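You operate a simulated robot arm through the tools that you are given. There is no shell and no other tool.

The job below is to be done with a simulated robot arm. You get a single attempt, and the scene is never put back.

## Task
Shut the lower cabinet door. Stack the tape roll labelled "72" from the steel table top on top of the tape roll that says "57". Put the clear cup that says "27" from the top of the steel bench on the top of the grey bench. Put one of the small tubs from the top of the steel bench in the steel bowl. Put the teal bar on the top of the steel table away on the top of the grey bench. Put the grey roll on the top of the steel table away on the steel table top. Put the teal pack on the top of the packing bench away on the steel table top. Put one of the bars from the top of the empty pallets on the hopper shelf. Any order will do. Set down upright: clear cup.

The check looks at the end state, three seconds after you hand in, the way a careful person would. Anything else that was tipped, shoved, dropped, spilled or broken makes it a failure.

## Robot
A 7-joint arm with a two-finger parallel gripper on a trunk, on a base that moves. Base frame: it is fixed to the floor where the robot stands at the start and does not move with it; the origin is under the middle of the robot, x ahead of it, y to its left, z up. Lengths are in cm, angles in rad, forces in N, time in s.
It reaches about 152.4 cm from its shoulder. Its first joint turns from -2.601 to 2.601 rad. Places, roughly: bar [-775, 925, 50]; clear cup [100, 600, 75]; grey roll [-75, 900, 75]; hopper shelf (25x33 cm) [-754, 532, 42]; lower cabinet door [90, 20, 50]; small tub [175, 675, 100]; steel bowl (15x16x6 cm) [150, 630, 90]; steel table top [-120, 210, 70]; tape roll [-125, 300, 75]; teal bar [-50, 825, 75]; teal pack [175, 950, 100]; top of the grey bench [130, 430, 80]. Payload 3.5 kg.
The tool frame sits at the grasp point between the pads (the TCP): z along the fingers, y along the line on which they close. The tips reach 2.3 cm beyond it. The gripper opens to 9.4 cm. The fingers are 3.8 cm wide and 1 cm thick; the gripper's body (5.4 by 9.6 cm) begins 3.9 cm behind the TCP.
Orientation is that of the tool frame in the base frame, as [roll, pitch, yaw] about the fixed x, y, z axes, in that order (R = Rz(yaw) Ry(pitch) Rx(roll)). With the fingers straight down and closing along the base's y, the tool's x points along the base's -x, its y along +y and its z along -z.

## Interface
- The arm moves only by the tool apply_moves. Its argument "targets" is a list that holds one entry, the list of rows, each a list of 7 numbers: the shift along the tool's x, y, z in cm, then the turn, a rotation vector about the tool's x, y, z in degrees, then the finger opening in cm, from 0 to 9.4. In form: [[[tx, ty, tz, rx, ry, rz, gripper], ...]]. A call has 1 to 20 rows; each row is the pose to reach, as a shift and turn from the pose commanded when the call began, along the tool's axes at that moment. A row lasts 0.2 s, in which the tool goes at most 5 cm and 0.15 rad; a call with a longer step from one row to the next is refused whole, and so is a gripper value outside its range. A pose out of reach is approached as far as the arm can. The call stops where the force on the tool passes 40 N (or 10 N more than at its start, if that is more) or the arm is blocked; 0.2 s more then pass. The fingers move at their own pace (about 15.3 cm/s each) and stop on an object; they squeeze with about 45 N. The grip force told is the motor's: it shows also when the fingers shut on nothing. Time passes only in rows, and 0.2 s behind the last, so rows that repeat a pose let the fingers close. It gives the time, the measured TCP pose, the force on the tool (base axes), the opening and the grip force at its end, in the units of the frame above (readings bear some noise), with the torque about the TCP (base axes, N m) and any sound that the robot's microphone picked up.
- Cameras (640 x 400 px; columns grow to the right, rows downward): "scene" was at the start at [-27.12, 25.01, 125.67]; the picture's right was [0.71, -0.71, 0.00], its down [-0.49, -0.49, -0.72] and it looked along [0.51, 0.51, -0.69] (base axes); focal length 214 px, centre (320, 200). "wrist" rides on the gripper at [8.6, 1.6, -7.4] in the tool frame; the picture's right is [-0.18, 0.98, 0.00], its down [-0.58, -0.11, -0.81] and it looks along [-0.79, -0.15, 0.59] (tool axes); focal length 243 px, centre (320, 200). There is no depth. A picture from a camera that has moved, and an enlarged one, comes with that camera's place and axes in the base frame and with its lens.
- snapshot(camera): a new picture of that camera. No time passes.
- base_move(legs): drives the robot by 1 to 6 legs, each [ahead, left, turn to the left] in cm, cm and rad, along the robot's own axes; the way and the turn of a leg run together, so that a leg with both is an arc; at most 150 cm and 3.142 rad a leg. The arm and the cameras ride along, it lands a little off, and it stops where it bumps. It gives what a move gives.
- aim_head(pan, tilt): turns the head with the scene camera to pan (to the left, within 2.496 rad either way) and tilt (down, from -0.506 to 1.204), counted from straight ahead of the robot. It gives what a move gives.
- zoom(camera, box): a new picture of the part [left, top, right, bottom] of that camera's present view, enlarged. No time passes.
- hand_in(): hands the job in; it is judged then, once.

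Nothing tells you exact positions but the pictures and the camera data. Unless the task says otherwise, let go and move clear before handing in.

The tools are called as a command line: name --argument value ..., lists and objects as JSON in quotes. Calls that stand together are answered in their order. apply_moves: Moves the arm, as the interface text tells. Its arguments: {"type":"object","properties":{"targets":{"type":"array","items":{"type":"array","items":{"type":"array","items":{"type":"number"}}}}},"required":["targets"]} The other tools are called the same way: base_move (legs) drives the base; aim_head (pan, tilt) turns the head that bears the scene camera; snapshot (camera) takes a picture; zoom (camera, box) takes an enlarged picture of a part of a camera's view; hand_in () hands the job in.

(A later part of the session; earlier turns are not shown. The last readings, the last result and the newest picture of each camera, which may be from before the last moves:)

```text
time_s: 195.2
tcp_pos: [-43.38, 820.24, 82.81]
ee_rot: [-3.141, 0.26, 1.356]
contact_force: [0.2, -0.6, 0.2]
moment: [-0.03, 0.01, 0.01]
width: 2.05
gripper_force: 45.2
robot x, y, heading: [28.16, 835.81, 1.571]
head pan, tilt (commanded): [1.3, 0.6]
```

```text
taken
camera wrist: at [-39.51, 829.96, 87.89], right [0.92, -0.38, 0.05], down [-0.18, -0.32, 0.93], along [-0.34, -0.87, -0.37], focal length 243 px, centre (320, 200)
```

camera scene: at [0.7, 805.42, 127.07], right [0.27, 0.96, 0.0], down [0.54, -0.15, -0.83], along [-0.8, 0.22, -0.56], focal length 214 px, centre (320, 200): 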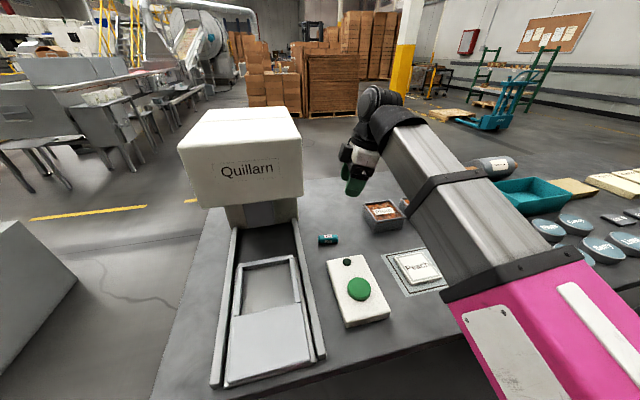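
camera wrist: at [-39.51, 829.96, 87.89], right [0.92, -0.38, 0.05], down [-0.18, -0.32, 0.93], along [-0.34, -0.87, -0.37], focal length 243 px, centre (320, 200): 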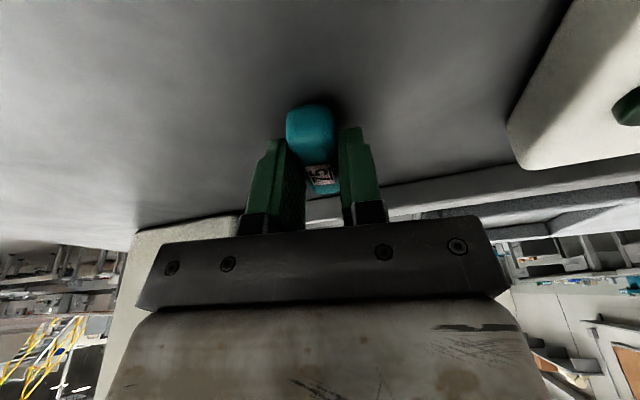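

The bar is held at 2.05 cm with full force. I'll lift it back up along the approach line, then retrace to the travel pose.

apply_moves --targets '[[[0, 0, -2, 0, 0, 0, 0], [0, 0, -6, 0, 0, 0, 0], [0, 0, -10.5, 0, 0, 0, 0], [0, 0, -15, 0, 0, 0, 0], [0, 0, -19, 0, 0, 0, 0]]]'

apply_moves --targets '[[[1.15, 0.8, -0.93, 3.95, -2.58, 6.75, 0], [2.29, 1.61, -1.86, 7.9, -5.16, 13.5, 0], [3.44, 2.42, -2.79, 11.85, -7.74, 20.25, 0], [4.59, 3.22, -3.72, 15.8, -10.3, 27.0, 0], [5.74, 4.03, -4.65, 19.75, -12.9, 33.75, 0], [6.88, 4.83, -5.57, 23.7, -15.5, 40.5, 0], [8.03, 5.64, -6.5, 27.65, -18.1, 47.25, 0], [9.18, 6.44, -7.43, 31.6, -20.6, 54.0, 0], [10.3, 7.25, -8.36, 35.55, -23.2, 60.75, 0], [11.47, 8.05, -9.29, 39.5, -25.8, 67.5, 0]]]'

apply_moves --targets '[[[0.13, -4.71, -0.13, 3.22, 0, 3.15, 0], [0.52, -9.39, -0.53, 6.44, 0, 6.3, 0], [1.16, -14.0, -1.18, 9.66, 0, 9.45, 0], [2.05, -18.5, -2.1, 12.9, 0, 12.6, 0], [3.2, -23.0, -3.26, 16.1, 0, 15.75, 0], [4.58, -27.2, -4.68, 19.3, 0, 18.9, 0], [6.19, -31.4, -6.32, 22.5, 0, 22.05, 0], [8.02, -35.3, -8.19, 25.7, 0, 25.2, 0], [10.06, -39.0, -10.3, 29.0, 0, 28.35, 0], [12.3, -42.4, -12.6, 32.2, 0, 31.5, 0], [14.7, -45.6, -15.0, 35.4, 0, 34.65, 0], [17.3, -48.5, -17.7, 38.6, 0, 37.8, 0], [20.1, -51.2, -20.5, 41.8, 0, 40.95, 0], [22.9, -53.5, -23.4, 45.0, 0, 44.1, 0], [25.9, -55.4, -26.5, 48.3, 0, 47.25, 0], [29.0, -57.1, -29.6, 51.5, 0, 50.4, 0], [32.2, -58.3, -32.9, 54.7, 0, 53.55, 0], [35.4, -59.3, -36.2, 57.9, 0, 56.7, 0], [38.7, -59.8, -39.5, 61.1, 0, 59.85, 0], [42, -60, -42.9, 64.35, 0, 63, 0]]]'

snapshot --camera "wrist"

snapshot --camera "scene"

```text
time_s: 196.4
tcp_pos: [-42.25, 825.18, 101.27]
ee_rot: [3.14, 0.263, 1.357]
contact_force: [0.7, 0.1, -0.3]
moment: [0.0, -0.01, -0.04]
width: 2.1
gripper_force: 45.7
robot x, y, heading: [28.36, 836.1, 1.572]
head pan, tilt (commanded): [1.3, 0.6]
```

```text
time_s: 198.6
tcp_pos: [-31.47, 836.51, 107.24]
ee_rot: [3.141, 0.797, 0.003]
contact_force: [-0.2, -0.5, 0.5]
moment: [0.01, -0.02, 0.01]
width: 2.09
gripper_force: 44.3
robot x, y, heading: [28.03, 835.72, 1.576]
head pan, tilt (commanded): [1.3, 0.6]
```

```text
time_s: 202.8
tcp_pos: [28.01, 897.07, 107.41]
ee_rot: [3.14, 0.797, -1.567]
contact_force: [-0.1, -0.5, 0.1]
moment: [0.0, -0.03, 0.0]
width: 2.08
gripper_force: 44.8
robot x, y, heading: [28.02, 835.78, 1.571]
head pan, tilt (commanded): [1.3, 0.6]
```

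```text
taken
camera wrist: at [26.53, 885.55, 106.41], right [-0.98, 0.13, 0.13], down [0.11, -0.17, 0.98], along [0.15, 0.98, 0.15], focal length 243 px, centre (320, 200)
```

wrist: 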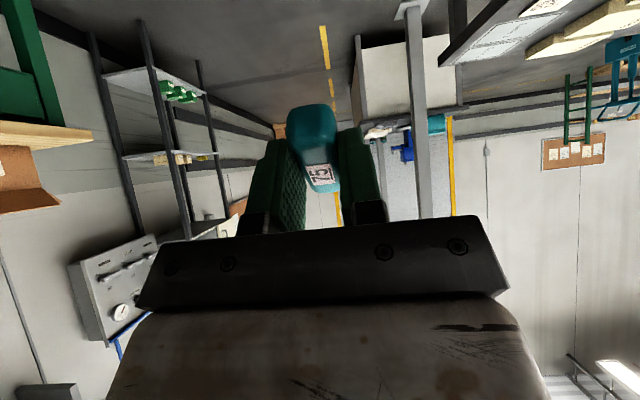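

```text
taken
camera scene: at [0.72, 805.42, 127.08], right [0.26, 0.96, 0.0], down [0.54, -0.15, -0.83], along [-0.8, 0.22, -0.56], focal length 214 px, centre (320, 200)
```

scene: 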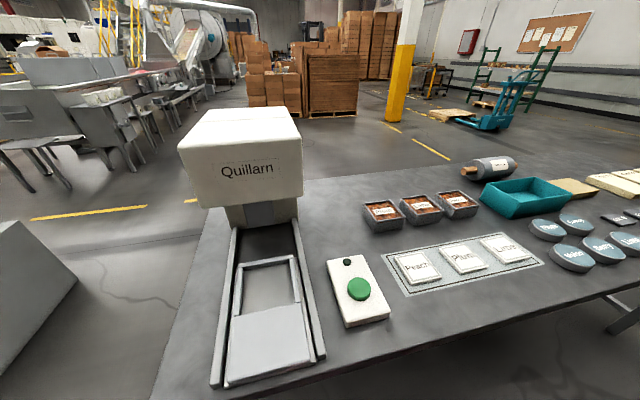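

The bar is secure and the table is otherwise untouched. Driving back to the grey bench with it.

base_move --legs '[[-150, 0, 0], [0, 25, 0], [0, 0, -1.571], [0, -150, 0], [0, -40, 0]]'

aim_head --pan 0.3 --tilt 0.5

zoom --camera "scene" --box '[220, 90, 460, 230]'

snapshot --camera "wrist"

```text
time_s: 224.6
tcp_pos: [63.71, 494.36, 107.46]
ee_rot: [-3.141, 0.797, -3.136]
contact_force: [-0.8, -0.6, 0.1]
moment: [0.0, 0.02, -0.01]
width: 2.08
gripper_force: 44.8
robot x, y, heading: [2.91, 494.18, 0.006]
head pan, tilt (commanded): [1.3, 0.6]
```

```text
time_s: 225.9
tcp_pos: [63.77, 494.36, 107.49]
ee_rot: [3.141, 0.797, -3.136]
contact_force: [0.2, 0.1, -0.4]
moment: [0.01, 0.05, 0.0]
width: 2.1
gripper_force: 45.0
robot x, y, heading: [2.81, 494.29, 0.003]
head pan, tilt (commanded): [0.3, 0.499]
```

```text
2.67 times, centred on (340, 160) of scene
camera zoom: at [-21.59, 516.16, 127.98], right [0.3, -0.95, 0.0], down [-0.46, -0.14, -0.88], along [0.84, 0.26, -0.48], focal length 572 px, centre (267, 307)
```

zoom: 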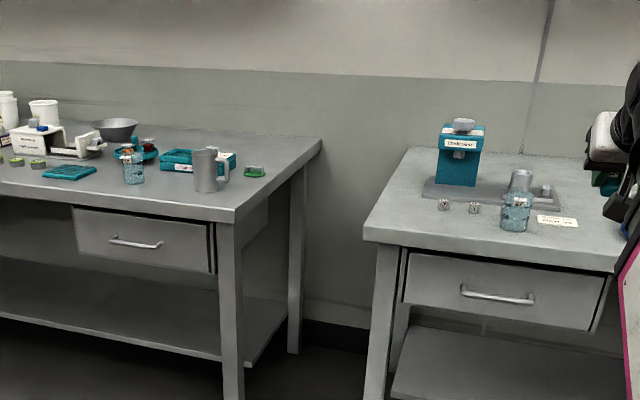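

```text
taken
camera wrist: at [52.47, 496.0, 106.42], right [0.12, 0.98, 0.13], down [-0.17, -0.11, 0.98], along [0.98, -0.14, 0.15], focal length 243 px, centre (320, 200)
```

wrist: 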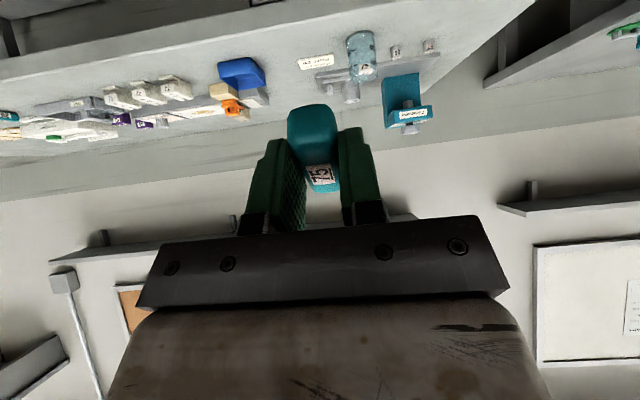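

Cup 27 is standing fine. The spot to its left, about (104, 517), is free, so I'll bring the bar above it with the same 15° tilt it was grasped at.

apply_moves --targets '[[[-2.27, 2.26, 3.4, 0, 3.06, 0, 0], [-4.54, 4.52, 6.8, 0, 6.12, 0, 0], [-6.81, 6.78, 10.2, 0, 9.18, 0, 0], [-9.08, 9.04, 13.6, 0, 12.24, 0, 0], [-11.35, 11.3, 17.0, 0, 15.3, 0, 0], [-13.6, 13.6, 20.4, 0, 18.4, 0, 0], [-15.9, 15.8, 23.8, 0, 21.4, 0, 0], [-18.2, 18.1, 27.2, 0, 24.5, 0, 0], [-20.4, 20.3, 30.6, 0, 27.5, 0, 0], [-22.7, 22.6, 34.0, 0, 30.6, 0, 0]]]'

apply_moves --targets '[[[1.17, 0, 4.35, 0, 0, 0, 0], [2.07, 0, 7.73, 0, 0, 0, 0], [2.85, 0, 10.6, 0, 0, 0, 0]]]'

snapshot --camera "wrist"

zoom --camera "scene" --box '[320, 110, 460, 220]'

```text
time_s: 228.1
tcp_pos: [103.84, 517.32, 99.77]
ee_rot: [-3.142, 0.261, -3.137]
contact_force: [-0.2, 0.0, -0.3]
moment: [-0.03, 0.02, -0.01]
width: 2.07
gripper_force: 45.2
robot x, y, heading: [2.81, 494.38, 0.006]
head pan, tilt (commanded): [0.3, 0.499]
```

```text
time_s: 228.9
tcp_pos: [103.89, 517.47, 88.77]
ee_rot: [-3.141, 0.262, -3.137]
contact_force: [-0.1, -0.8, 0.2]
moment: [0.03, 0.0, -0.02]
width: 2.12
gripper_force: 44.8
robot x, y, heading: [2.63, 494.13, 0.004]
head pan, tilt (commanded): [0.3, 0.499]
```

```text
taken
camera wrist: at [93.68, 518.89, 93.74], right [0.17, 0.98, 0.05], down [0.35, -0.11, 0.93], along [0.92, -0.14, -0.36], focal length 243 px, centre (320, 200)
```

wrist: 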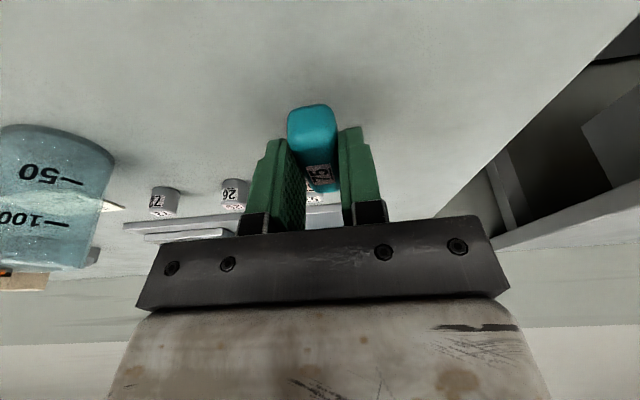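

```text
3.64 times, centred on (390, 165) of scene
camera zoom: at [-21.58, 516.15, 127.99], right [0.3, -0.95, 0.0], down [-0.46, -0.14, -0.88], along [0.84, 0.26, -0.48], focal length 780 px, centre (66, 327)
```

zoom: 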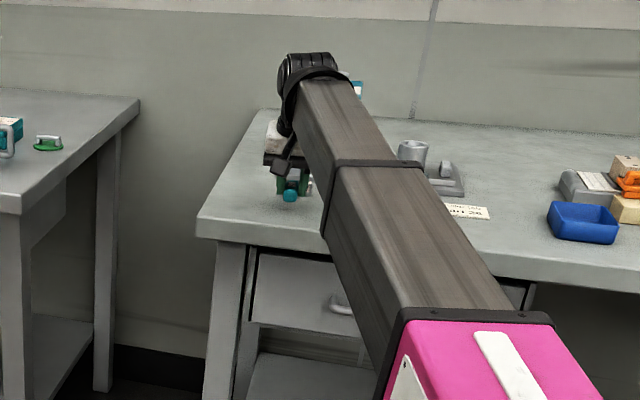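

The bar is just above clear bench space. I'll lower in small steps until it touches.

apply_moves --targets '[[[0.13, 0, 0.48, 0, 0, 0, 0], [0.26, 0, 0.97, 0, 0, 0, 0], [0.31, 0, 1.16, 0, 0, 0, 0]]]'

apply_moves --targets '[[[0.05, 0, 0.19, 0, 0, 0, 0], [0.1, 0, 0.39, 0, 0, 0, 0]]]'

```text
time_s: 229.7
tcp_pos: [103.99, 517.32, 87.67]
ee_rot: [3.141, 0.265, -3.137]
contact_force: [0.3, -0.1, -0.7]
moment: [0.0, 0.02, 0.01]
width: 2.09
gripper_force: 45.1
robot x, y, heading: [2.67, 494.26, 0.004]
head pan, tilt (commanded): [0.3, 0.499]
```

```text
time_s: 230.3
tcp_pos: [103.85, 517.31, 87.18]
ee_rot: [3.141, 0.262, -3.137]
contact_force: [0.5, -0.1, -0.7]
moment: [0.01, 0.0, -0.02]
width: 2.08
gripper_force: 45.6
robot x, y, heading: [2.8, 494.26, 0.002]
head pan, tilt (commanded): [0.3, 0.499]
```

apply_moves --targets '[[[0.05, 0, 0.19, 0, 0, 0, 0], [0.08, 0, 0.29, 0, 0, 0, 0]]]'

zoom --camera "wrist" --box '[240, 60, 400, 220]'

```text
time_s: 230.9
tcp_pos: [103.89, 517.35, 87.03]
ee_rot: [-3.142, 0.262, -3.137]
contact_force: [-0.4, 0.0, -0.5]
moment: [0.0, -0.02, 0.02]
width: 2.09
gripper_force: 44.6
robot x, y, heading: [2.6, 494.31, 0.001]
head pan, tilt (commanded): [0.3, 0.499]
```

```text
2.50 times, centred on (320, 140) of wrist
camera zoom: at [93.62, 518.82, 91.92], right [0.17, 0.98, 0.05], down [0.35, -0.11, 0.93], along [0.92, -0.14, -0.37], focal length 606 px, centre (320, 350)
```

zoom: 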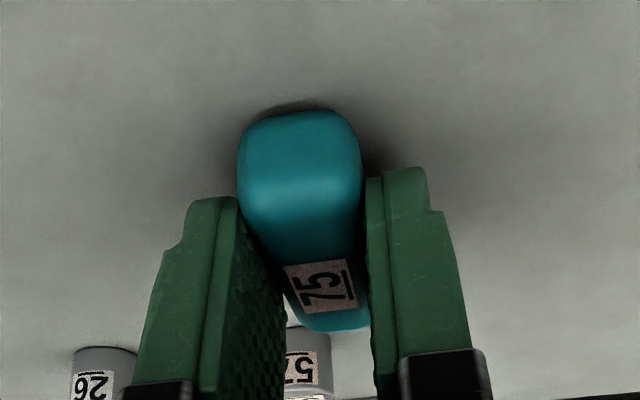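

Very close to the surface now but no contact force yet. A few more millimetres.

apply_moves --targets '[[[0.04, 0, 0.15, 0, 0, 0, 0], [0.08, 0, 0.29, 0, 0, 0, 0]]]'

```text
time_s: 231.5
tcp_pos: [103.9, 517.36, 86.9]
ee_rot: [-3.141, 0.267, -3.136]
contact_force: [1.7, 0.6, 25.7]
moment: [-0.02, -0.16, -0.01]
width: 2.09
gripper_force: 44.8
robot x, y, heading: [2.8, 494.44, 0.001]
head pan, tilt (commanded): [0.3, 0.499]
```

Contact. I'll ease up slightly, open the fingers and rise straight up.

apply_moves --targets '[[[-0.04, 0, -0.15, 0, 0, 0, 0], [-0.04, 0, -0.15, 0, 0, 0, 4.5], [-0.04, 0, -0.15, 0, 0, 0, 4.5], [-0.8, 0, -2.9, 0, 0, 0, 4.5], [-1.8, 0, -6.7, 0, 0, 0, 4.5], [-3.0, 0, -11.2, 0, 0, 0, 4.5], [-4.2, 0, -15.6, 0, 0, 0, 4.5], [-5.2, 0, -19.4, 0, 0, 0, 4.5]]]'

snapshot --camera "wrist"

```text
time_s: 233.3
tcp_pos: [103.77, 517.32, 106.82]
ee_rot: [3.141, 0.262, -3.136]
contact_force: [1.2, 0.1, 0.0]
moment: [-0.02, 0.0, 0.01]
width: 4.49
gripper_force: 0.0
robot x, y, heading: [2.93, 494.04, 0.005]
head pan, tilt (commanded): [0.3, 0.499]
```

```text
taken
camera wrist: at [93.53, 518.84, 111.72], right [0.17, 0.98, 0.05], down [0.35, -0.11, 0.93], along [0.92, -0.14, -0.37], focal length 243 px, centre (320, 200)
```

wrist: 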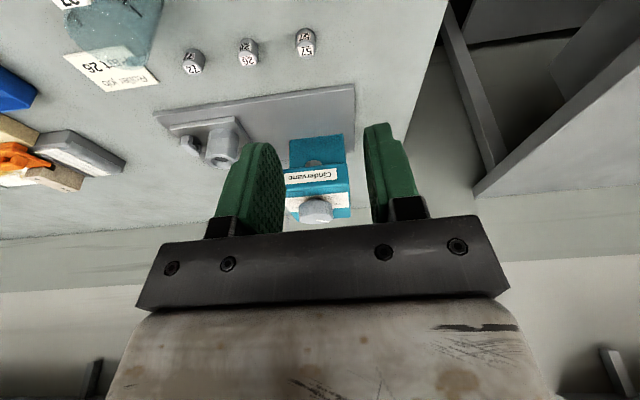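

I'll retract to the travel pose and confirm with the head camera that the bar and cup stayed put.

apply_moves --targets '[[[3.85, -2.26, -1.09, 0, -3.06, 0, 4.5], [7.7, -4.52, -2.18, 0, -6.12, 0, 4.5], [11.55, -6.78, -3.27, 0, -9.18, 0, 4.5], [15.4, -9.04, -4.36, 0, -12.24, 0, 4.5], [19.25, -11.3, -5.45, 0, -15.3, 0, 4.5], [23.1, -13.6, -6.54, 0, -18.4, 0, 4.5], [26.95, -15.8, -7.63, 0, -21.4, 0, 4.5], [30.8, -18.1, -8.72, 0, -24.5, 0, 4.5], [34.65, -20.3, -9.81, 0, -27.5, 0, 4.5], [38.5, -22.6, -10.9, 0, -30.6, 0, 4.5]]]'

zoom --camera "scene" --box '[340, 120, 460, 200]'

```text
time_s: 235.5
tcp_pos: [63.88, 494.54, 107.47]
ee_rot: [3.141, 0.798, -3.134]
contact_force: [-1.1, 0.1, 0.3]
moment: [0.0, 0.02, 0.01]
width: 4.5
gripper_force: 0.1
robot x, y, heading: [2.55, 494.17, 0.0]
head pan, tilt (commanded): [0.3, 0.499]
```

```text
5.00 times, centred on (400, 160) of scene
camera zoom: at [-21.59, 516.15, 127.99], right [0.3, -0.95, 0.0], down [-0.46, -0.14, -0.88], along [0.84, 0.26, -0.48], focal length 1072 px, centre (-80, 400)
```

zoom: 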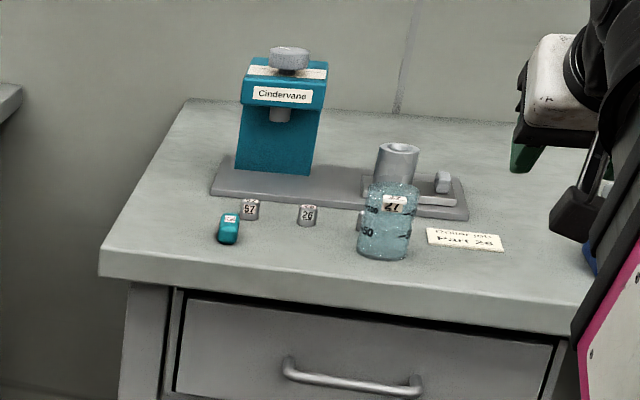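

Both the bar and cup 27 are placed properly. Next is the small tub: I'll drive to face the Lime 300 ml tub, which stands alone and nearest the bowl, and move in closer to the steel bench.

base_move --legs '[[0, 147, 0], [30, 0, 0]]'

aim_head --pan 0.1 --tilt 0.4

snapshot --camera "scene"

zoom --camera "scene" --box '[240, 120, 420, 240]'

```text
time_s: 244.5
tcp_pos: [93.52, 643.49, 107.4]
ee_rot: [3.141, 0.796, -3.135]
contact_force: [-0.1, 0.2, 0.0]
moment: [0.01, -0.03, -0.01]
width: 4.49
gripper_force: 0.1
robot x, y, heading: [32.31, 643.13, 0.006]
head pan, tilt (commanded): [0.3, 0.499]
```

```text
time_s: 245.3
tcp_pos: [93.47, 643.48, 107.4]
ee_rot: [-3.141, 0.797, -3.134]
contact_force: [0.1, -0.1, -0.4]
moment: [0.0, -0.02, 0.01]
width: 4.52
gripper_force: 0.0
robot x, y, heading: [31.82, 643.34, 0.01]
head pan, tilt (commanded): [0.099, 0.4]
```

```text
taken
camera scene: at [8.49, 663.18, 128.9], right [0.11, -0.99, 0.0], down [-0.39, -0.04, -0.92], along [0.92, 0.1, -0.39], focal length 214 px, centre (320, 200)
```

scene: 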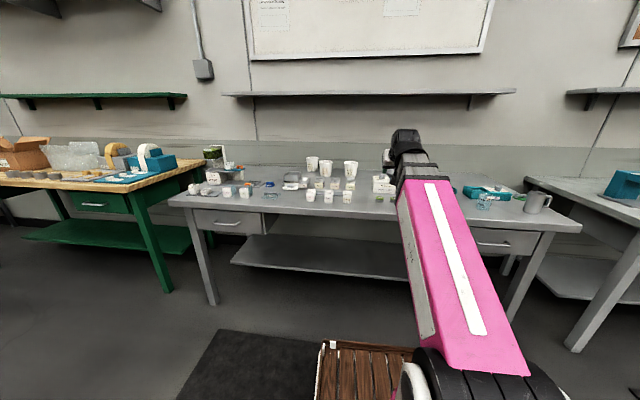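

```text
3.33 times, centred on (330, 180) of scene
camera zoom: at [8.49, 663.18, 128.9], right [0.11, -0.99, 0.0], down [-0.39, -0.04, -0.92], along [0.92, 0.1, -0.39], focal length 715 px, centre (287, 267)
```

zoom: 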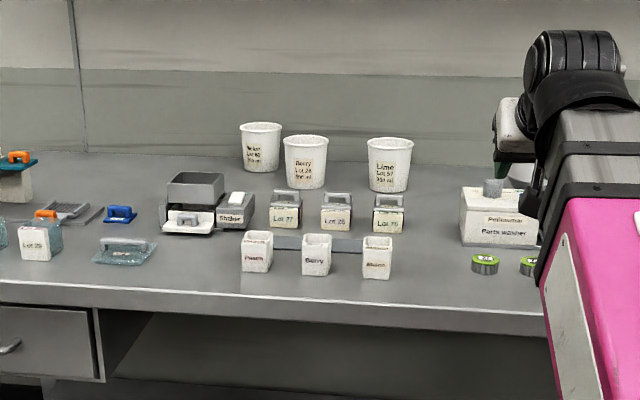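

The Lime tub stands at about (163, 657) with its rim near z≈94. I'll extend the gripper toward it, above everything, and look into it with the wrist camera.

apply_moves --targets '[[[-3.27, 0.7, 3.39, 0, 2.13, 0, 4.5], [-6.53, 1.4, 6.78, 0, 4.27, 0, 4.5], [-9.8, 2.1, 10.2, 0, 6.4, 0, 4.5], [-13.1, 2.8, 13.6, 0, 8.53, 0, 4.5], [-16.3, 3.5, 17.0, 0, 10.7, 0, 4.5], [-19.6, 4.2, 20.4, 0, 12.8, 0, 4.5], [-22.9, 5.0, 23.7, 0, 14.9, 0, 4.5], [-26.1, 5.7, 27.1, 0, 17.1, 0, 4.5], [-29.4, 6.4, 30.5, 0, 19.2, 0, 4.5], [-32.7, 7.1, 33.9, 0, 21.3, 0, 4.5], [-35.9, 7.8, 37.3, 0, 23.5, 0, 4.5], [-39.2, 8.5, 40.7, 0, 25.6, 0, 4.5]]]'

snapshot --camera "wrist"

snapshot --camera "scene"

```text
time_s: 247.9
tcp_pos: [149.94, 652.51, 107.23]
ee_rot: [3.141, 0.349, -3.135]
contact_force: [0.1, -0.1, -0.9]
moment: [-0.01, -0.05, 0.03]
width: 4.48
gripper_force: 0.1
robot x, y, heading: [32.16, 642.9, 0.007]
head pan, tilt (commanded): [0.099, 0.4]
```

```text
taken
camera wrist: at [139.28, 653.9, 111.19], right [0.17, 0.98, 0.06], down [0.27, -0.11, 0.96], along [0.95, -0.14, -0.28], focal length 243 px, centre (320, 200)
```

wrist: 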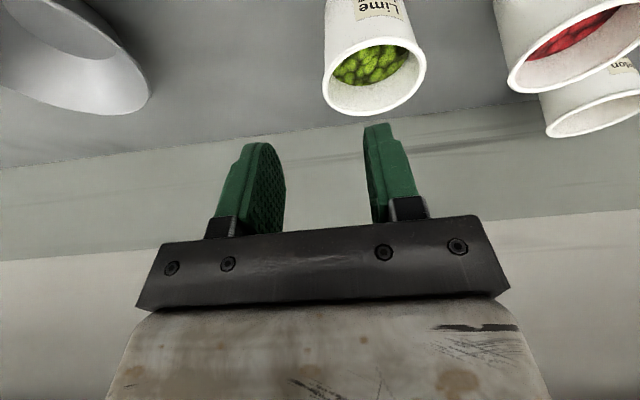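

```text
taken
camera scene: at [8.49, 663.17, 128.9], right [0.1, -0.99, 0.0], down [-0.39, -0.04, -0.92], along [0.92, 0.1, -0.39], focal length 214 px, centre (320, 200)
```

scene: 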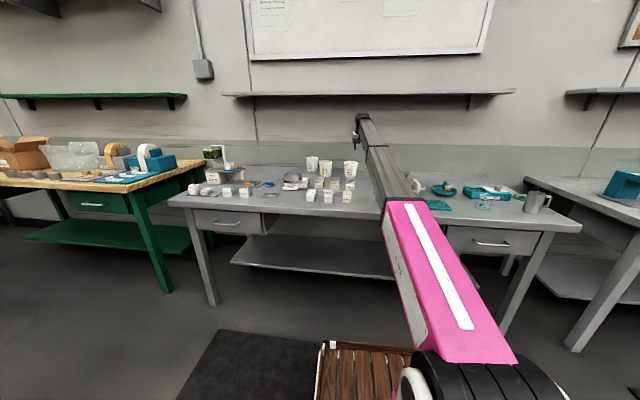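

The tubs hold fruit-coloured fill below the rim. I'll zoom in to see how full each one is before choosing how to grip.

zoom --camera "wrist" --box '[300, 0, 460, 130]'

zoom --camera "wrist" --box '[470, 0, 640, 150]'

zoom --camera "scene" --box '[295, 150, 375, 205]'

```text
3.08 times, centred on (380, 65) of wrist
camera zoom: at [139.28, 653.9, 111.19], right [0.17, 0.98, 0.06], down [0.27, -0.11, 0.96], along [0.95, -0.14, -0.28], focal length 746 px, centre (135, 615)
```

zoom: 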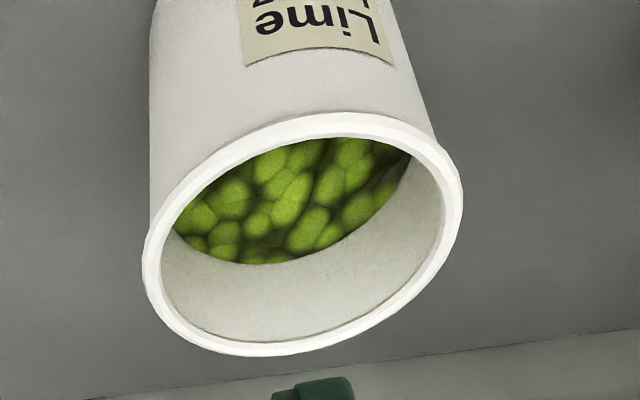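

```text
2.67 times, centred on (555, 75) of wrist
camera zoom: at [139.28, 653.9, 111.19], right [0.17, 0.98, 0.06], down [0.27, -0.11, 0.96], along [0.95, -0.14, -0.28], focal length 647 px, centre (-307, 533)
```

zoom: 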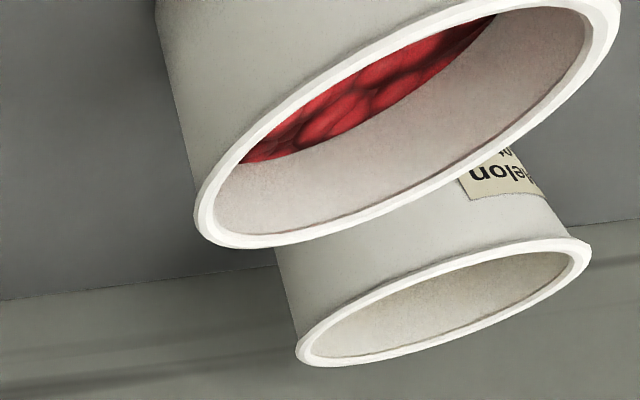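

```text
7.27 times, centred on (335, 178) of scene
camera zoom: at [8.49, 663.17, 128.9], right [0.1, -0.99, 0.0], down [-0.39, -0.04, -0.92], along [0.92, 0.1, -0.39], focal length 1560 px, centre (211, 364)
```

zoom: 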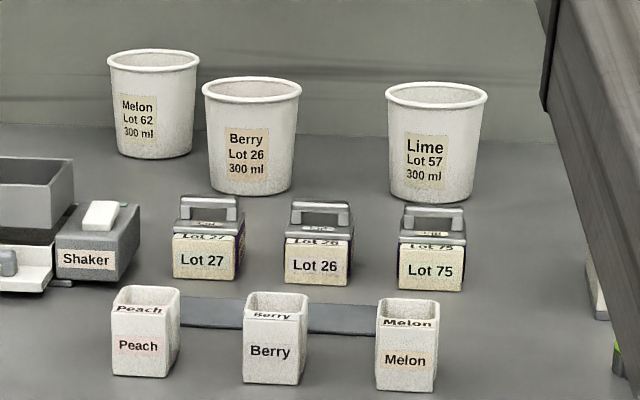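

The Lime tub's rim is centred at (158.9, 657.4), z≈94, about 9.9 cm across — too wide to straddle, but its fill is ~4 cm below the rim so I can pinch the wall with one finger inside. I'll close in 8 cm and line up over its right wall.

base_move --legs '[[8, 0, 0]]'

snapshot --camera "wrist"

```text
time_s: 248.9
tcp_pos: [157.83, 652.48, 107.12]
ee_rot: [3.141, 0.35, -3.135]
contact_force: [-0.5, 0.5, 0.6]
moment: [0.0, 0.0, -0.02]
width: 4.53
gripper_force: 0.1
robot x, y, heading: [40.61, 643.11, 0.005]
head pan, tilt (commanded): [0.099, 0.4]
```

```text
taken
camera wrist: at [147.19, 653.87, 111.16], right [0.17, 0.98, 0.06], down [0.27, -0.11, 0.96], along [0.95, -0.14, -0.28], focal length 243 px, centre (320, 200)
```

wrist: 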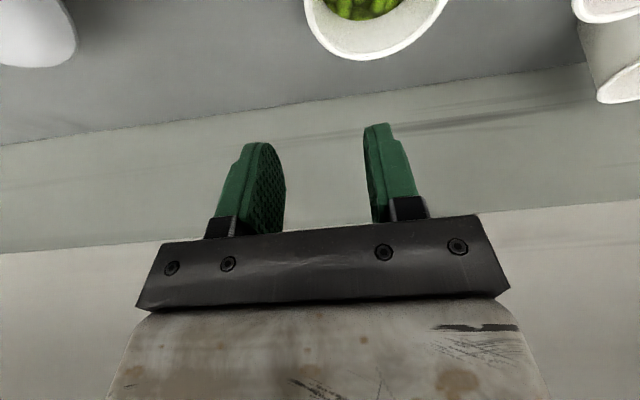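

I'll straighten the fingers to about 8° tilt and lower to just above the rim.

apply_moves --targets '[[[0.48, 0.03, 2.35, 0, 4, 0, 4.5], [0.95, 0.07, 4.7, 0, 8, 0, 4.5], [1.43, 0.1, 7.04, 0, 12, 0, 4.5]]]'

snapshot --camera "wrist"

zoom --camera "wrist" --box '[220, 0, 480, 190]'

```text
time_s: 249.7
tcp_pos: [158.9, 652.48, 99.98]
ee_rot: [-3.142, 0.141, -3.134]
contact_force: [0.4, 0.0, 0.1]
moment: [0.03, -0.01, -0.03]
width: 4.51
gripper_force: 0.1
robot x, y, heading: [39.99, 643.26, 0.003]
head pan, tilt (commanded): [0.099, 0.4]
```

```text
taken
camera wrist: at [149.34, 653.97, 106.14], right [0.18, 0.98, 0.03], down [0.46, -0.11, 0.88], along [0.87, -0.14, -0.48], focal length 243 px, centre (320, 200)
```

wrist: 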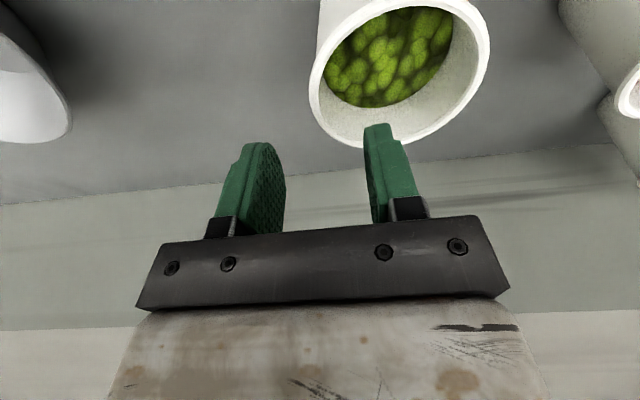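

```text
2.11 times, centred on (350, 95) of wrist
camera zoom: at [149.34, 653.97, 106.14], right [0.18, 0.98, 0.03], down [0.46, -0.11, 0.88], along [0.87, -0.14, -0.48], focal length 511 px, centre (257, 421)
```

zoom: 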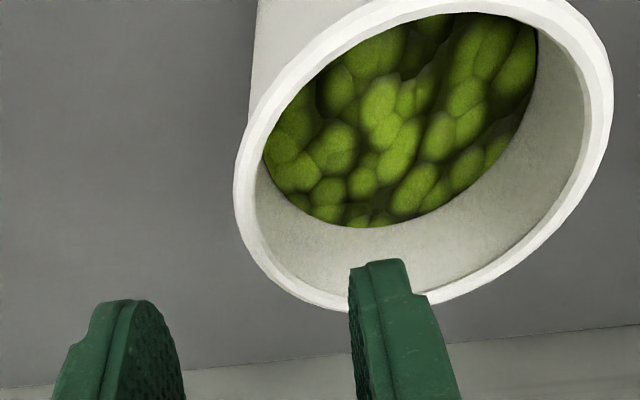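

The wall to pinch is at y≈652.5, x≈158, right between the fingers. I'll lower so one finger goes inside and the other outside, about 2.7 cm below the rim.

apply_moves --targets '[[[0.6, 0, 2, 0, 0, 0, 4.5], [1.2, 0, 4, 0, 0, 0, 4.5], [1.5, 0, 5.2, 0, 0, 0, 4.5], [1.79, 0, 6.2, 0, 0, 0, 4.5]]]'

snapshot --camera "wrist"

```text
time_s: 250.7
tcp_pos: [157.99, 652.55, 93.53]
ee_rot: [3.14, 0.138, -3.134]
contact_force: [1.5, 1.1, 0.7]
moment: [-0.01, 0.01, -0.03]
width: 4.55
gripper_force: 0.7
robot x, y, heading: [40.01, 643.18, 0.006]
head pan, tilt (commanded): [0.099, 0.4]
```

```text
taken
camera wrist: at [148.45, 653.97, 99.74], right [0.18, 0.98, 0.03], down [0.46, -0.11, 0.88], along [0.87, -0.14, -0.47], focal length 243 px, centre (320, 200)
```

wrist: 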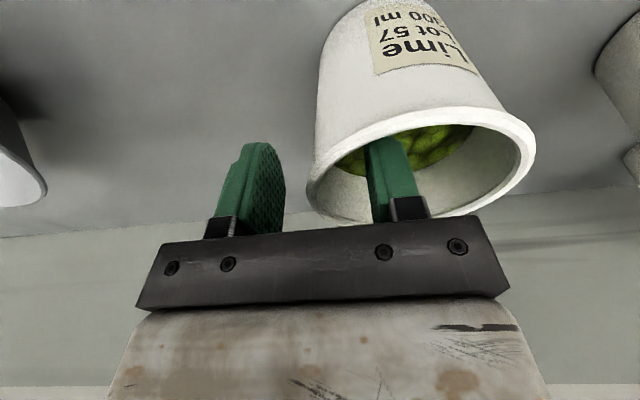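

One finger is inside and one outside the tub wall, with no contact so far. I'll close on the wall.

apply_moves --targets '[[[0, 0, 0, 0, 0, 0, 2.5], [0, 0, 0, 0, 0, 0, 1.5], [0, 0, 0, 0, 0, 0, 0], [0, 0, 0, 0, 0, 0, 0], [0, 0, 0, 0, 0, 0, 0]]]'

snapshot --camera "wrist"

zoom --camera "scene" --box '[295, 140, 415, 215]'

```text
time_s: 251.9
tcp_pos: [158.12, 652.54, 93.58]
ee_rot: [3.141, 0.141, -3.135]
contact_force: [0.3, 0.9, 3.9]
moment: [0.53, -0.04, -0.05]
width: 1.78
gripper_force: 45.0
robot x, y, heading: [40.21, 643.26, 0.002]
head pan, tilt (commanded): [0.099, 0.4]
```

```text
taken
camera wrist: at [148.45, 653.99, 99.78], right [0.18, 0.98, 0.03], down [0.46, -0.11, 0.88], along [0.87, -0.14, -0.47], focal length 243 px, centre (320, 200)
```

wrist: 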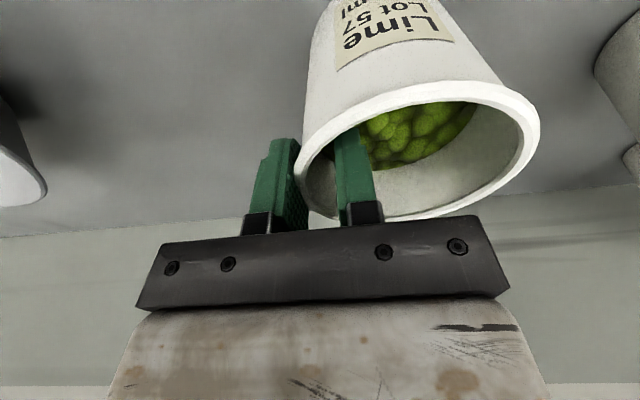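

```text
5.33 times, centred on (355, 178) of scene
camera zoom: at [16.47, 663.23, 128.9], right [0.1, -0.99, 0.0], down [-0.39, -0.04, -0.92], along [0.92, 0.1, -0.39], focal length 1144 px, centre (133, 320)
```

zoom: 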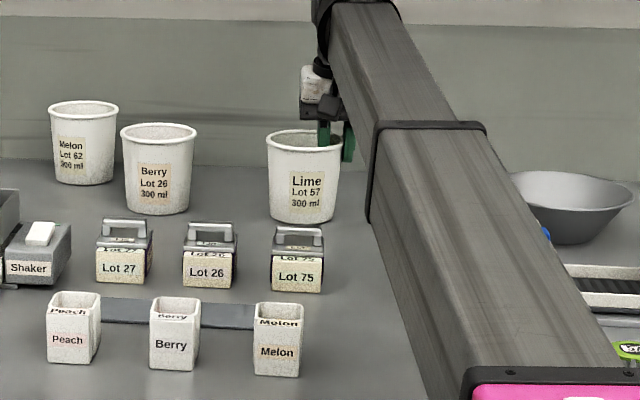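

The wall is gripped at 1.8 cm with full force. I'll lift a little and check how it hangs.

apply_moves --targets '[[[-0.07, 0, -0.5, 0, 0, 0, 0], [-0.14, 0, -1, 0, 0, 0, 0], [-0.28, 0, -2, 0, 0, 0, 0], [-0.42, 0, -3, 0, 0, 0, 0]]]'

snapshot --camera "wrist"

zoom --camera "scene" --box '[295, 140, 415, 215]'

```text
time_s: 252.9
tcp_pos: [157.91, 652.5, 96.69]
ee_rot: [-3.141, 0.138, -3.136]
contact_force: [-0.4, 0.2, -3.6]
moment: [-0.13, 0.04, 0.01]
width: 1.71
gripper_force: 44.7
robot x, y, heading: [40.43, 643.19, 0.007]
head pan, tilt (commanded): [0.099, 0.4]
```

```text
taken
camera wrist: at [148.43, 653.98, 102.82], right [0.18, 0.98, 0.03], down [0.46, -0.11, 0.88], along [0.87, -0.14, -0.48], focal length 243 px, centre (320, 200)
```

wrist: 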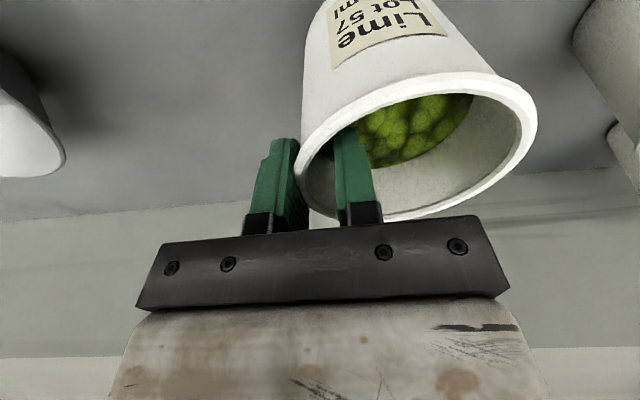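

```text
5.33 times, centred on (355, 178) of scene
camera zoom: at [16.49, 663.22, 128.9], right [0.1, -0.99, 0.0], down [-0.39, -0.04, -0.92], along [0.92, 0.1, -0.39], focal length 1144 px, centre (133, 320)
```

zoom: 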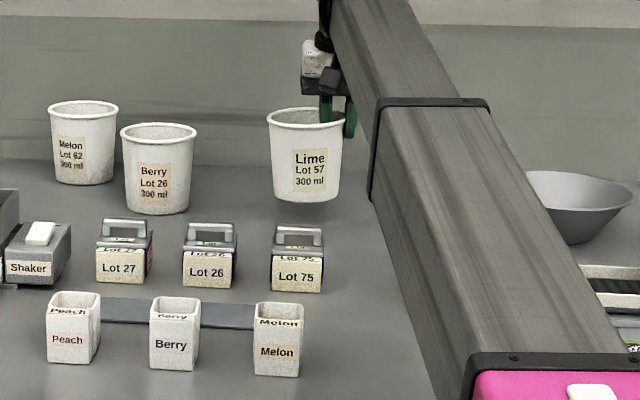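

The tub is lifted and hangs nearly upright. I'll raise it clear, and look carefully at the bowl's position meanwhile.

apply_moves --targets '[[[-0.56, 0, -4, 0, 0, 0, 0], [-1.0, 0, -7.5, 0, 0, 0, 0], [-1.4, 0, -10.5, 0, 0, 0, 0]]]'

zoom --camera "scene" --box '[360, 150, 440, 210]'

snapshot --camera "wrist"

```text
time_s: 253.7
tcp_pos: [157.95, 652.45, 107.3]
ee_rot: [3.141, 0.139, -3.134]
contact_force: [-0.2, 1.1, -2.4]
moment: [-0.11, 0.01, -0.01]
width: 1.73
gripper_force: 45.4
robot x, y, heading: [40.21, 643.4, 0.006]
head pan, tilt (commanded): [0.099, 0.4]
```

```text
6.67 times, centred on (400, 180) of scene
camera zoom: at [16.49, 663.22, 128.9], right [0.1, -0.99, 0.0], down [-0.39, -0.04, -0.92], along [0.92, 0.1, -0.39], focal length 1430 px, centre (-213, 333)
```

zoom: 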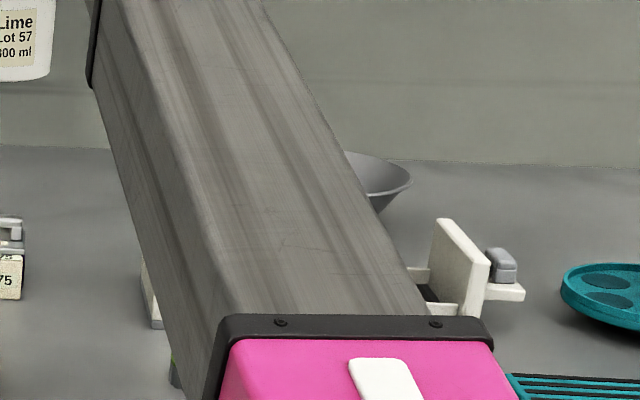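

```text
taken
camera wrist: at [148.37, 654.03, 113.42], right [0.18, 0.98, 0.03], down [0.46, -0.11, 0.88], along [0.87, -0.14, -0.47], focal length 243 px, centre (320, 200)
```

wrist: 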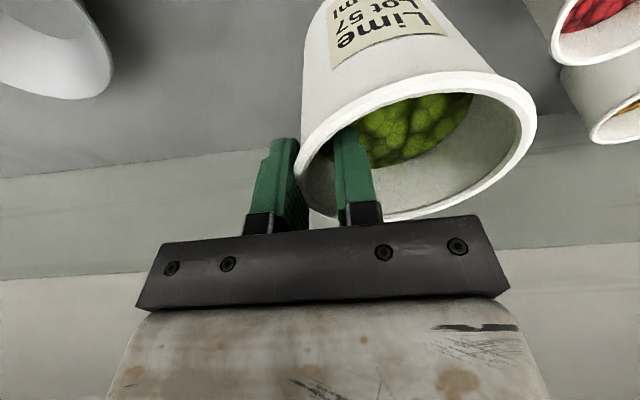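

The bowl's edge shows at the left of the wrist view. I'll move the tub partway toward it for a better look.

apply_moves --targets '[[[2, -4.5, -0.3, 0, 0, 0, 0], [4, -9, -0.6, 0, 0, 0, 0], [5.9, -12, -0.8, 0, 0, 0, 0]]]'

snapshot --camera "wrist"

aim_head --pan -0.05 --tilt 0.4

snapshot --camera "scene"

```text
time_s: 254.5
tcp_pos: [152.15, 640.51, 107.13]
ee_rot: [3.141, 0.14, -3.134]
contact_force: [-0.4, 1.0, -3.4]
moment: [-0.14, -0.02, 0.01]
width: 1.71
gripper_force: 44.9
robot x, y, heading: [40.46, 643.36, 0.01]
head pan, tilt (commanded): [0.099, 0.4]
```

```text
taken
camera wrist: at [142.52, 641.97, 113.3], right [0.17, 0.98, 0.03], down [0.46, -0.11, 0.88], along [0.87, -0.14, -0.47], focal length 243 px, centre (320, 200)
```

wrist: 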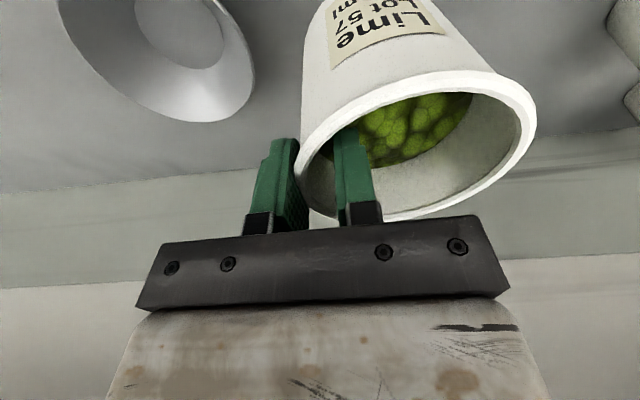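

```text
time_s: 255.2
tcp_pos: [152.1, 640.49, 107.17]
ee_rot: [3.142, 0.14, -3.134]
contact_force: [-0.1, -0.2, -4.1]
moment: [-0.11, 0.0, -0.04]
width: 1.72
gripper_force: 44.7
robot x, y, heading: [40.45, 643.15, 0.004]
head pan, tilt (commanded): [-0.051, 0.4]
```

```text
taken
camera scene: at [16.53, 661.84, 128.9], right [-0.05, -1.0, 0.0], down [-0.39, 0.02, -0.92], along [0.92, -0.04, -0.39], focal length 214 px, centre (320, 200)
```

scene: 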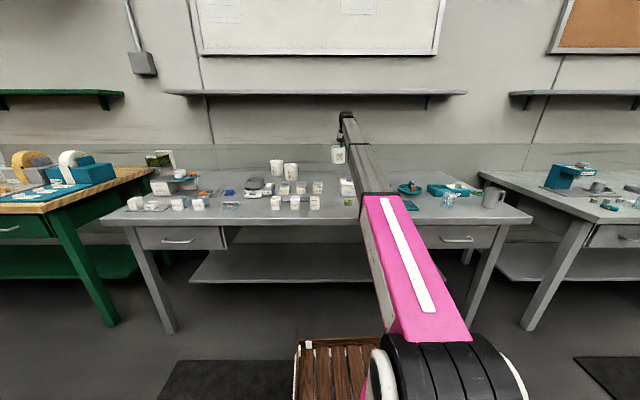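

The bowl's centre comes out at about (153.7, 625.5) from this view. I'll carry the tub over it, so the tub's centre (4.9 cm left of the grip) is above the bowl's centre.

apply_moves --targets '[[[-0.26, -4, 0.04, 0, 0, 0, 0], [-0.52, -8, 0.07, 0, 0, 0, 0], [-0.78, -12, 0.1, 0, 0, 0, 0], [-1.03, -16, 0.14, 0, 0, 0, 0], [-1.29, -19.9, 0.18, 0, 0, 0, 0]]]'

snapshot --camera "wrist"

zoom --camera "scene" --box '[300, 120, 420, 220]'

```text
time_s: 256.4
tcp_pos: [153.68, 620.64, 107.24]
ee_rot: [3.141, 0.141, -3.133]
contact_force: [-0.3, 0.9, -3.4]
moment: [-0.12, 0.02, 0.0]
width: 1.7
gripper_force: 45.5
robot x, y, heading: [40.18, 643.44, 0.005]
head pan, tilt (commanded): [-0.051, 0.4]
```

```text
taken
camera wrist: at [144.03, 622.03, 113.37], right [0.17, 0.98, 0.03], down [0.46, -0.1, 0.88], along [0.87, -0.14, -0.47], focal length 243 px, centre (320, 200)
```

wrist: 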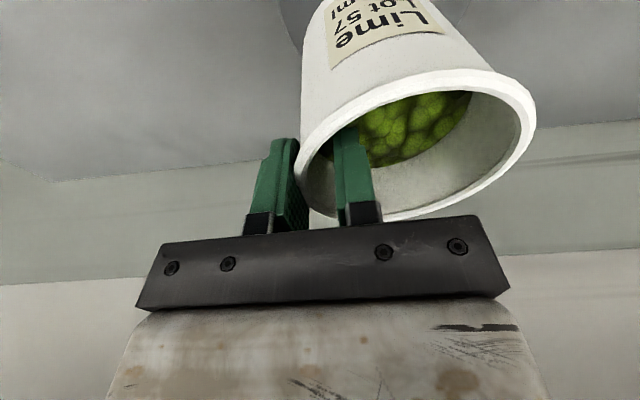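

```text
4.00 times, centred on (360, 170) of scene
camera zoom: at [16.52, 661.82, 128.9], right [-0.05, -1.0, 0.0], down [-0.39, 0.02, -0.92], along [0.92, -0.04, -0.39], focal length 858 px, centre (160, 320)
```

zoom: 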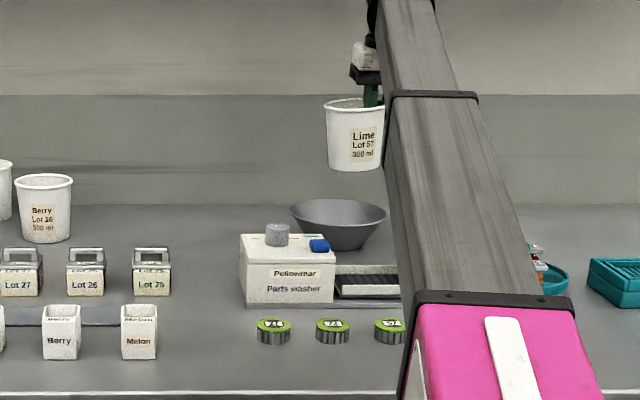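

The tub hovers over the bowl; comparing both views it should shift about 0.7 cm in +y. I'll correct and lower it until its base is just inside the bowl.

apply_moves --targets '[[[0.4, 0.7, -3, 0, 0, 0, 0]]]'

apply_moves --targets '[[[0.56, 0, 4, 0, 0, 0, 0], [1.12, 0, 8, 0, 0, 0, 0], [1.5, 0, 10.7, 0, 0, 0, 0]]]'

zoom --camera "scene" --box '[320, 130, 420, 210]'

snapshot --camera "wrist"

```text
time_s: 256.8
tcp_pos: [152.64, 621.19, 110.17]
ee_rot: [-3.141, 0.141, -3.135]
contact_force: [0.2, -0.6, -3.0]
moment: [-0.12, 0.01, -0.05]
width: 1.69
gripper_force: 44.6
robot x, y, heading: [40.69, 642.94, 0.006]
head pan, tilt (commanded): [-0.051, 0.4]
```

```text
time_s: 257.6
tcp_pos: [152.72, 621.27, 99.25]
ee_rot: [-3.141, 0.14, -3.134]
contact_force: [0.4, -0.2, -2.9]
moment: [-0.08, -0.01, -0.01]
width: 1.7
gripper_force: 44.9
robot x, y, heading: [40.39, 643.25, 0.004]
head pan, tilt (commanded): [-0.051, 0.4]
```

```text
5.00 times, centred on (370, 170) of scene
camera zoom: at [16.53, 661.83, 128.9], right [-0.05, -1.0, 0.0], down [-0.39, 0.02, -0.92], along [0.92, -0.04, -0.39], focal length 1072 px, centre (70, 350)
```

zoom: 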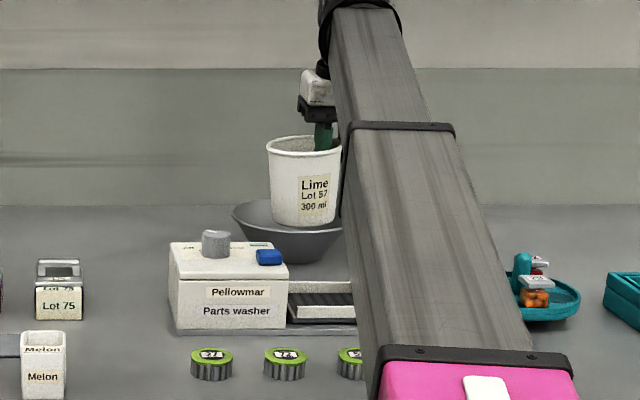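

```text
taken
camera wrist: at [143.15, 622.73, 105.38], right [0.18, 0.98, 0.03], down [0.46, -0.11, 0.88], along [0.87, -0.14, -0.47], focal length 243 px, centre (320, 200)
```

wrist: 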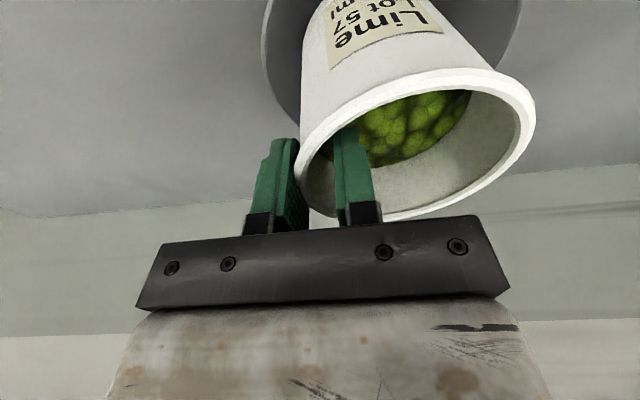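

Both views agree the tub should go about 1.2 cm in +x and 0.5 cm in +y to be centred. I'll adjust and lower into the bowl slowly.

apply_moves --targets '[[[-1.2, 0.5, 0.1, 0, 0, 0, 0], [-0.9, 0.5, 2.1, 0, 0, 0, 0], [-0.7, 0.5, 3.6, 0, 0, 0, 0]]]'

zoom --camera "scene" --box '[320, 130, 420, 210]'

```text
time_s: 258.4
tcp_pos: [153.84, 621.77, 95.73]
ee_rot: [3.141, 0.139, -3.134]
contact_force: [-0.5, 0.4, -3.3]
moment: [-0.07, 0.03, -0.02]
width: 1.69
gripper_force: 45.8
robot x, y, heading: [40.33, 643.35, 0.004]
head pan, tilt (commanded): [-0.051, 0.4]
```

```text
5.00 times, centred on (370, 170) of scene
camera zoom: at [16.53, 661.83, 128.9], right [-0.05, -1.0, 0.0], down [-0.39, 0.02, -0.92], along [0.92, -0.04, -0.39], focal length 1072 px, centre (70, 350)
```

zoom: 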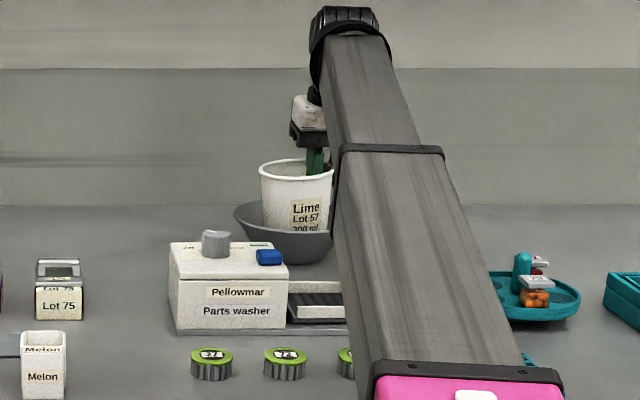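

The tub is well inside the bowl now. Lowering in small steps until it rests.

apply_moves --targets '[[[0.06, 0, 0.4, 0, 0, 0, 0], [0.11, 0, 0.8, 0, 0, 0, 0]]]'

apply_moves --targets '[[[0.04, 0, 0.3, 0, 0, 0, 0], [0.08, 0, 0.6, 0, 0, 0, 0]]]'

```text
time_s: 259.0
tcp_pos: [153.96, 621.71, 95.24]
ee_rot: [3.141, 0.141, -3.134]
contact_force: [-0.9, 0.9, 9.9]
moment: [0.31, 0.13, 0.01]
width: 1.69
gripper_force: 44.7
robot x, y, heading: [40.33, 643.28, 0.003]
head pan, tilt (commanded): [-0.051, 0.4]
```

```text
time_s: 259.6
tcp_pos: [153.86, 621.79, 95.12]
ee_rot: [3.141, 0.145, -3.135]
contact_force: [-4.7, 0.9, 14.1]
moment: [0.3, 0.41, 0.11]
width: 1.74
gripper_force: 45.3
robot x, y, heading: [39.99, 643.27, 0.002]
head pan, tilt (commanded): [-0.051, 0.4]
stopped in row 2: the force on the tool passed its limit at 42 N (the readings are from after the stop); the commanded pose is now the measured one
```

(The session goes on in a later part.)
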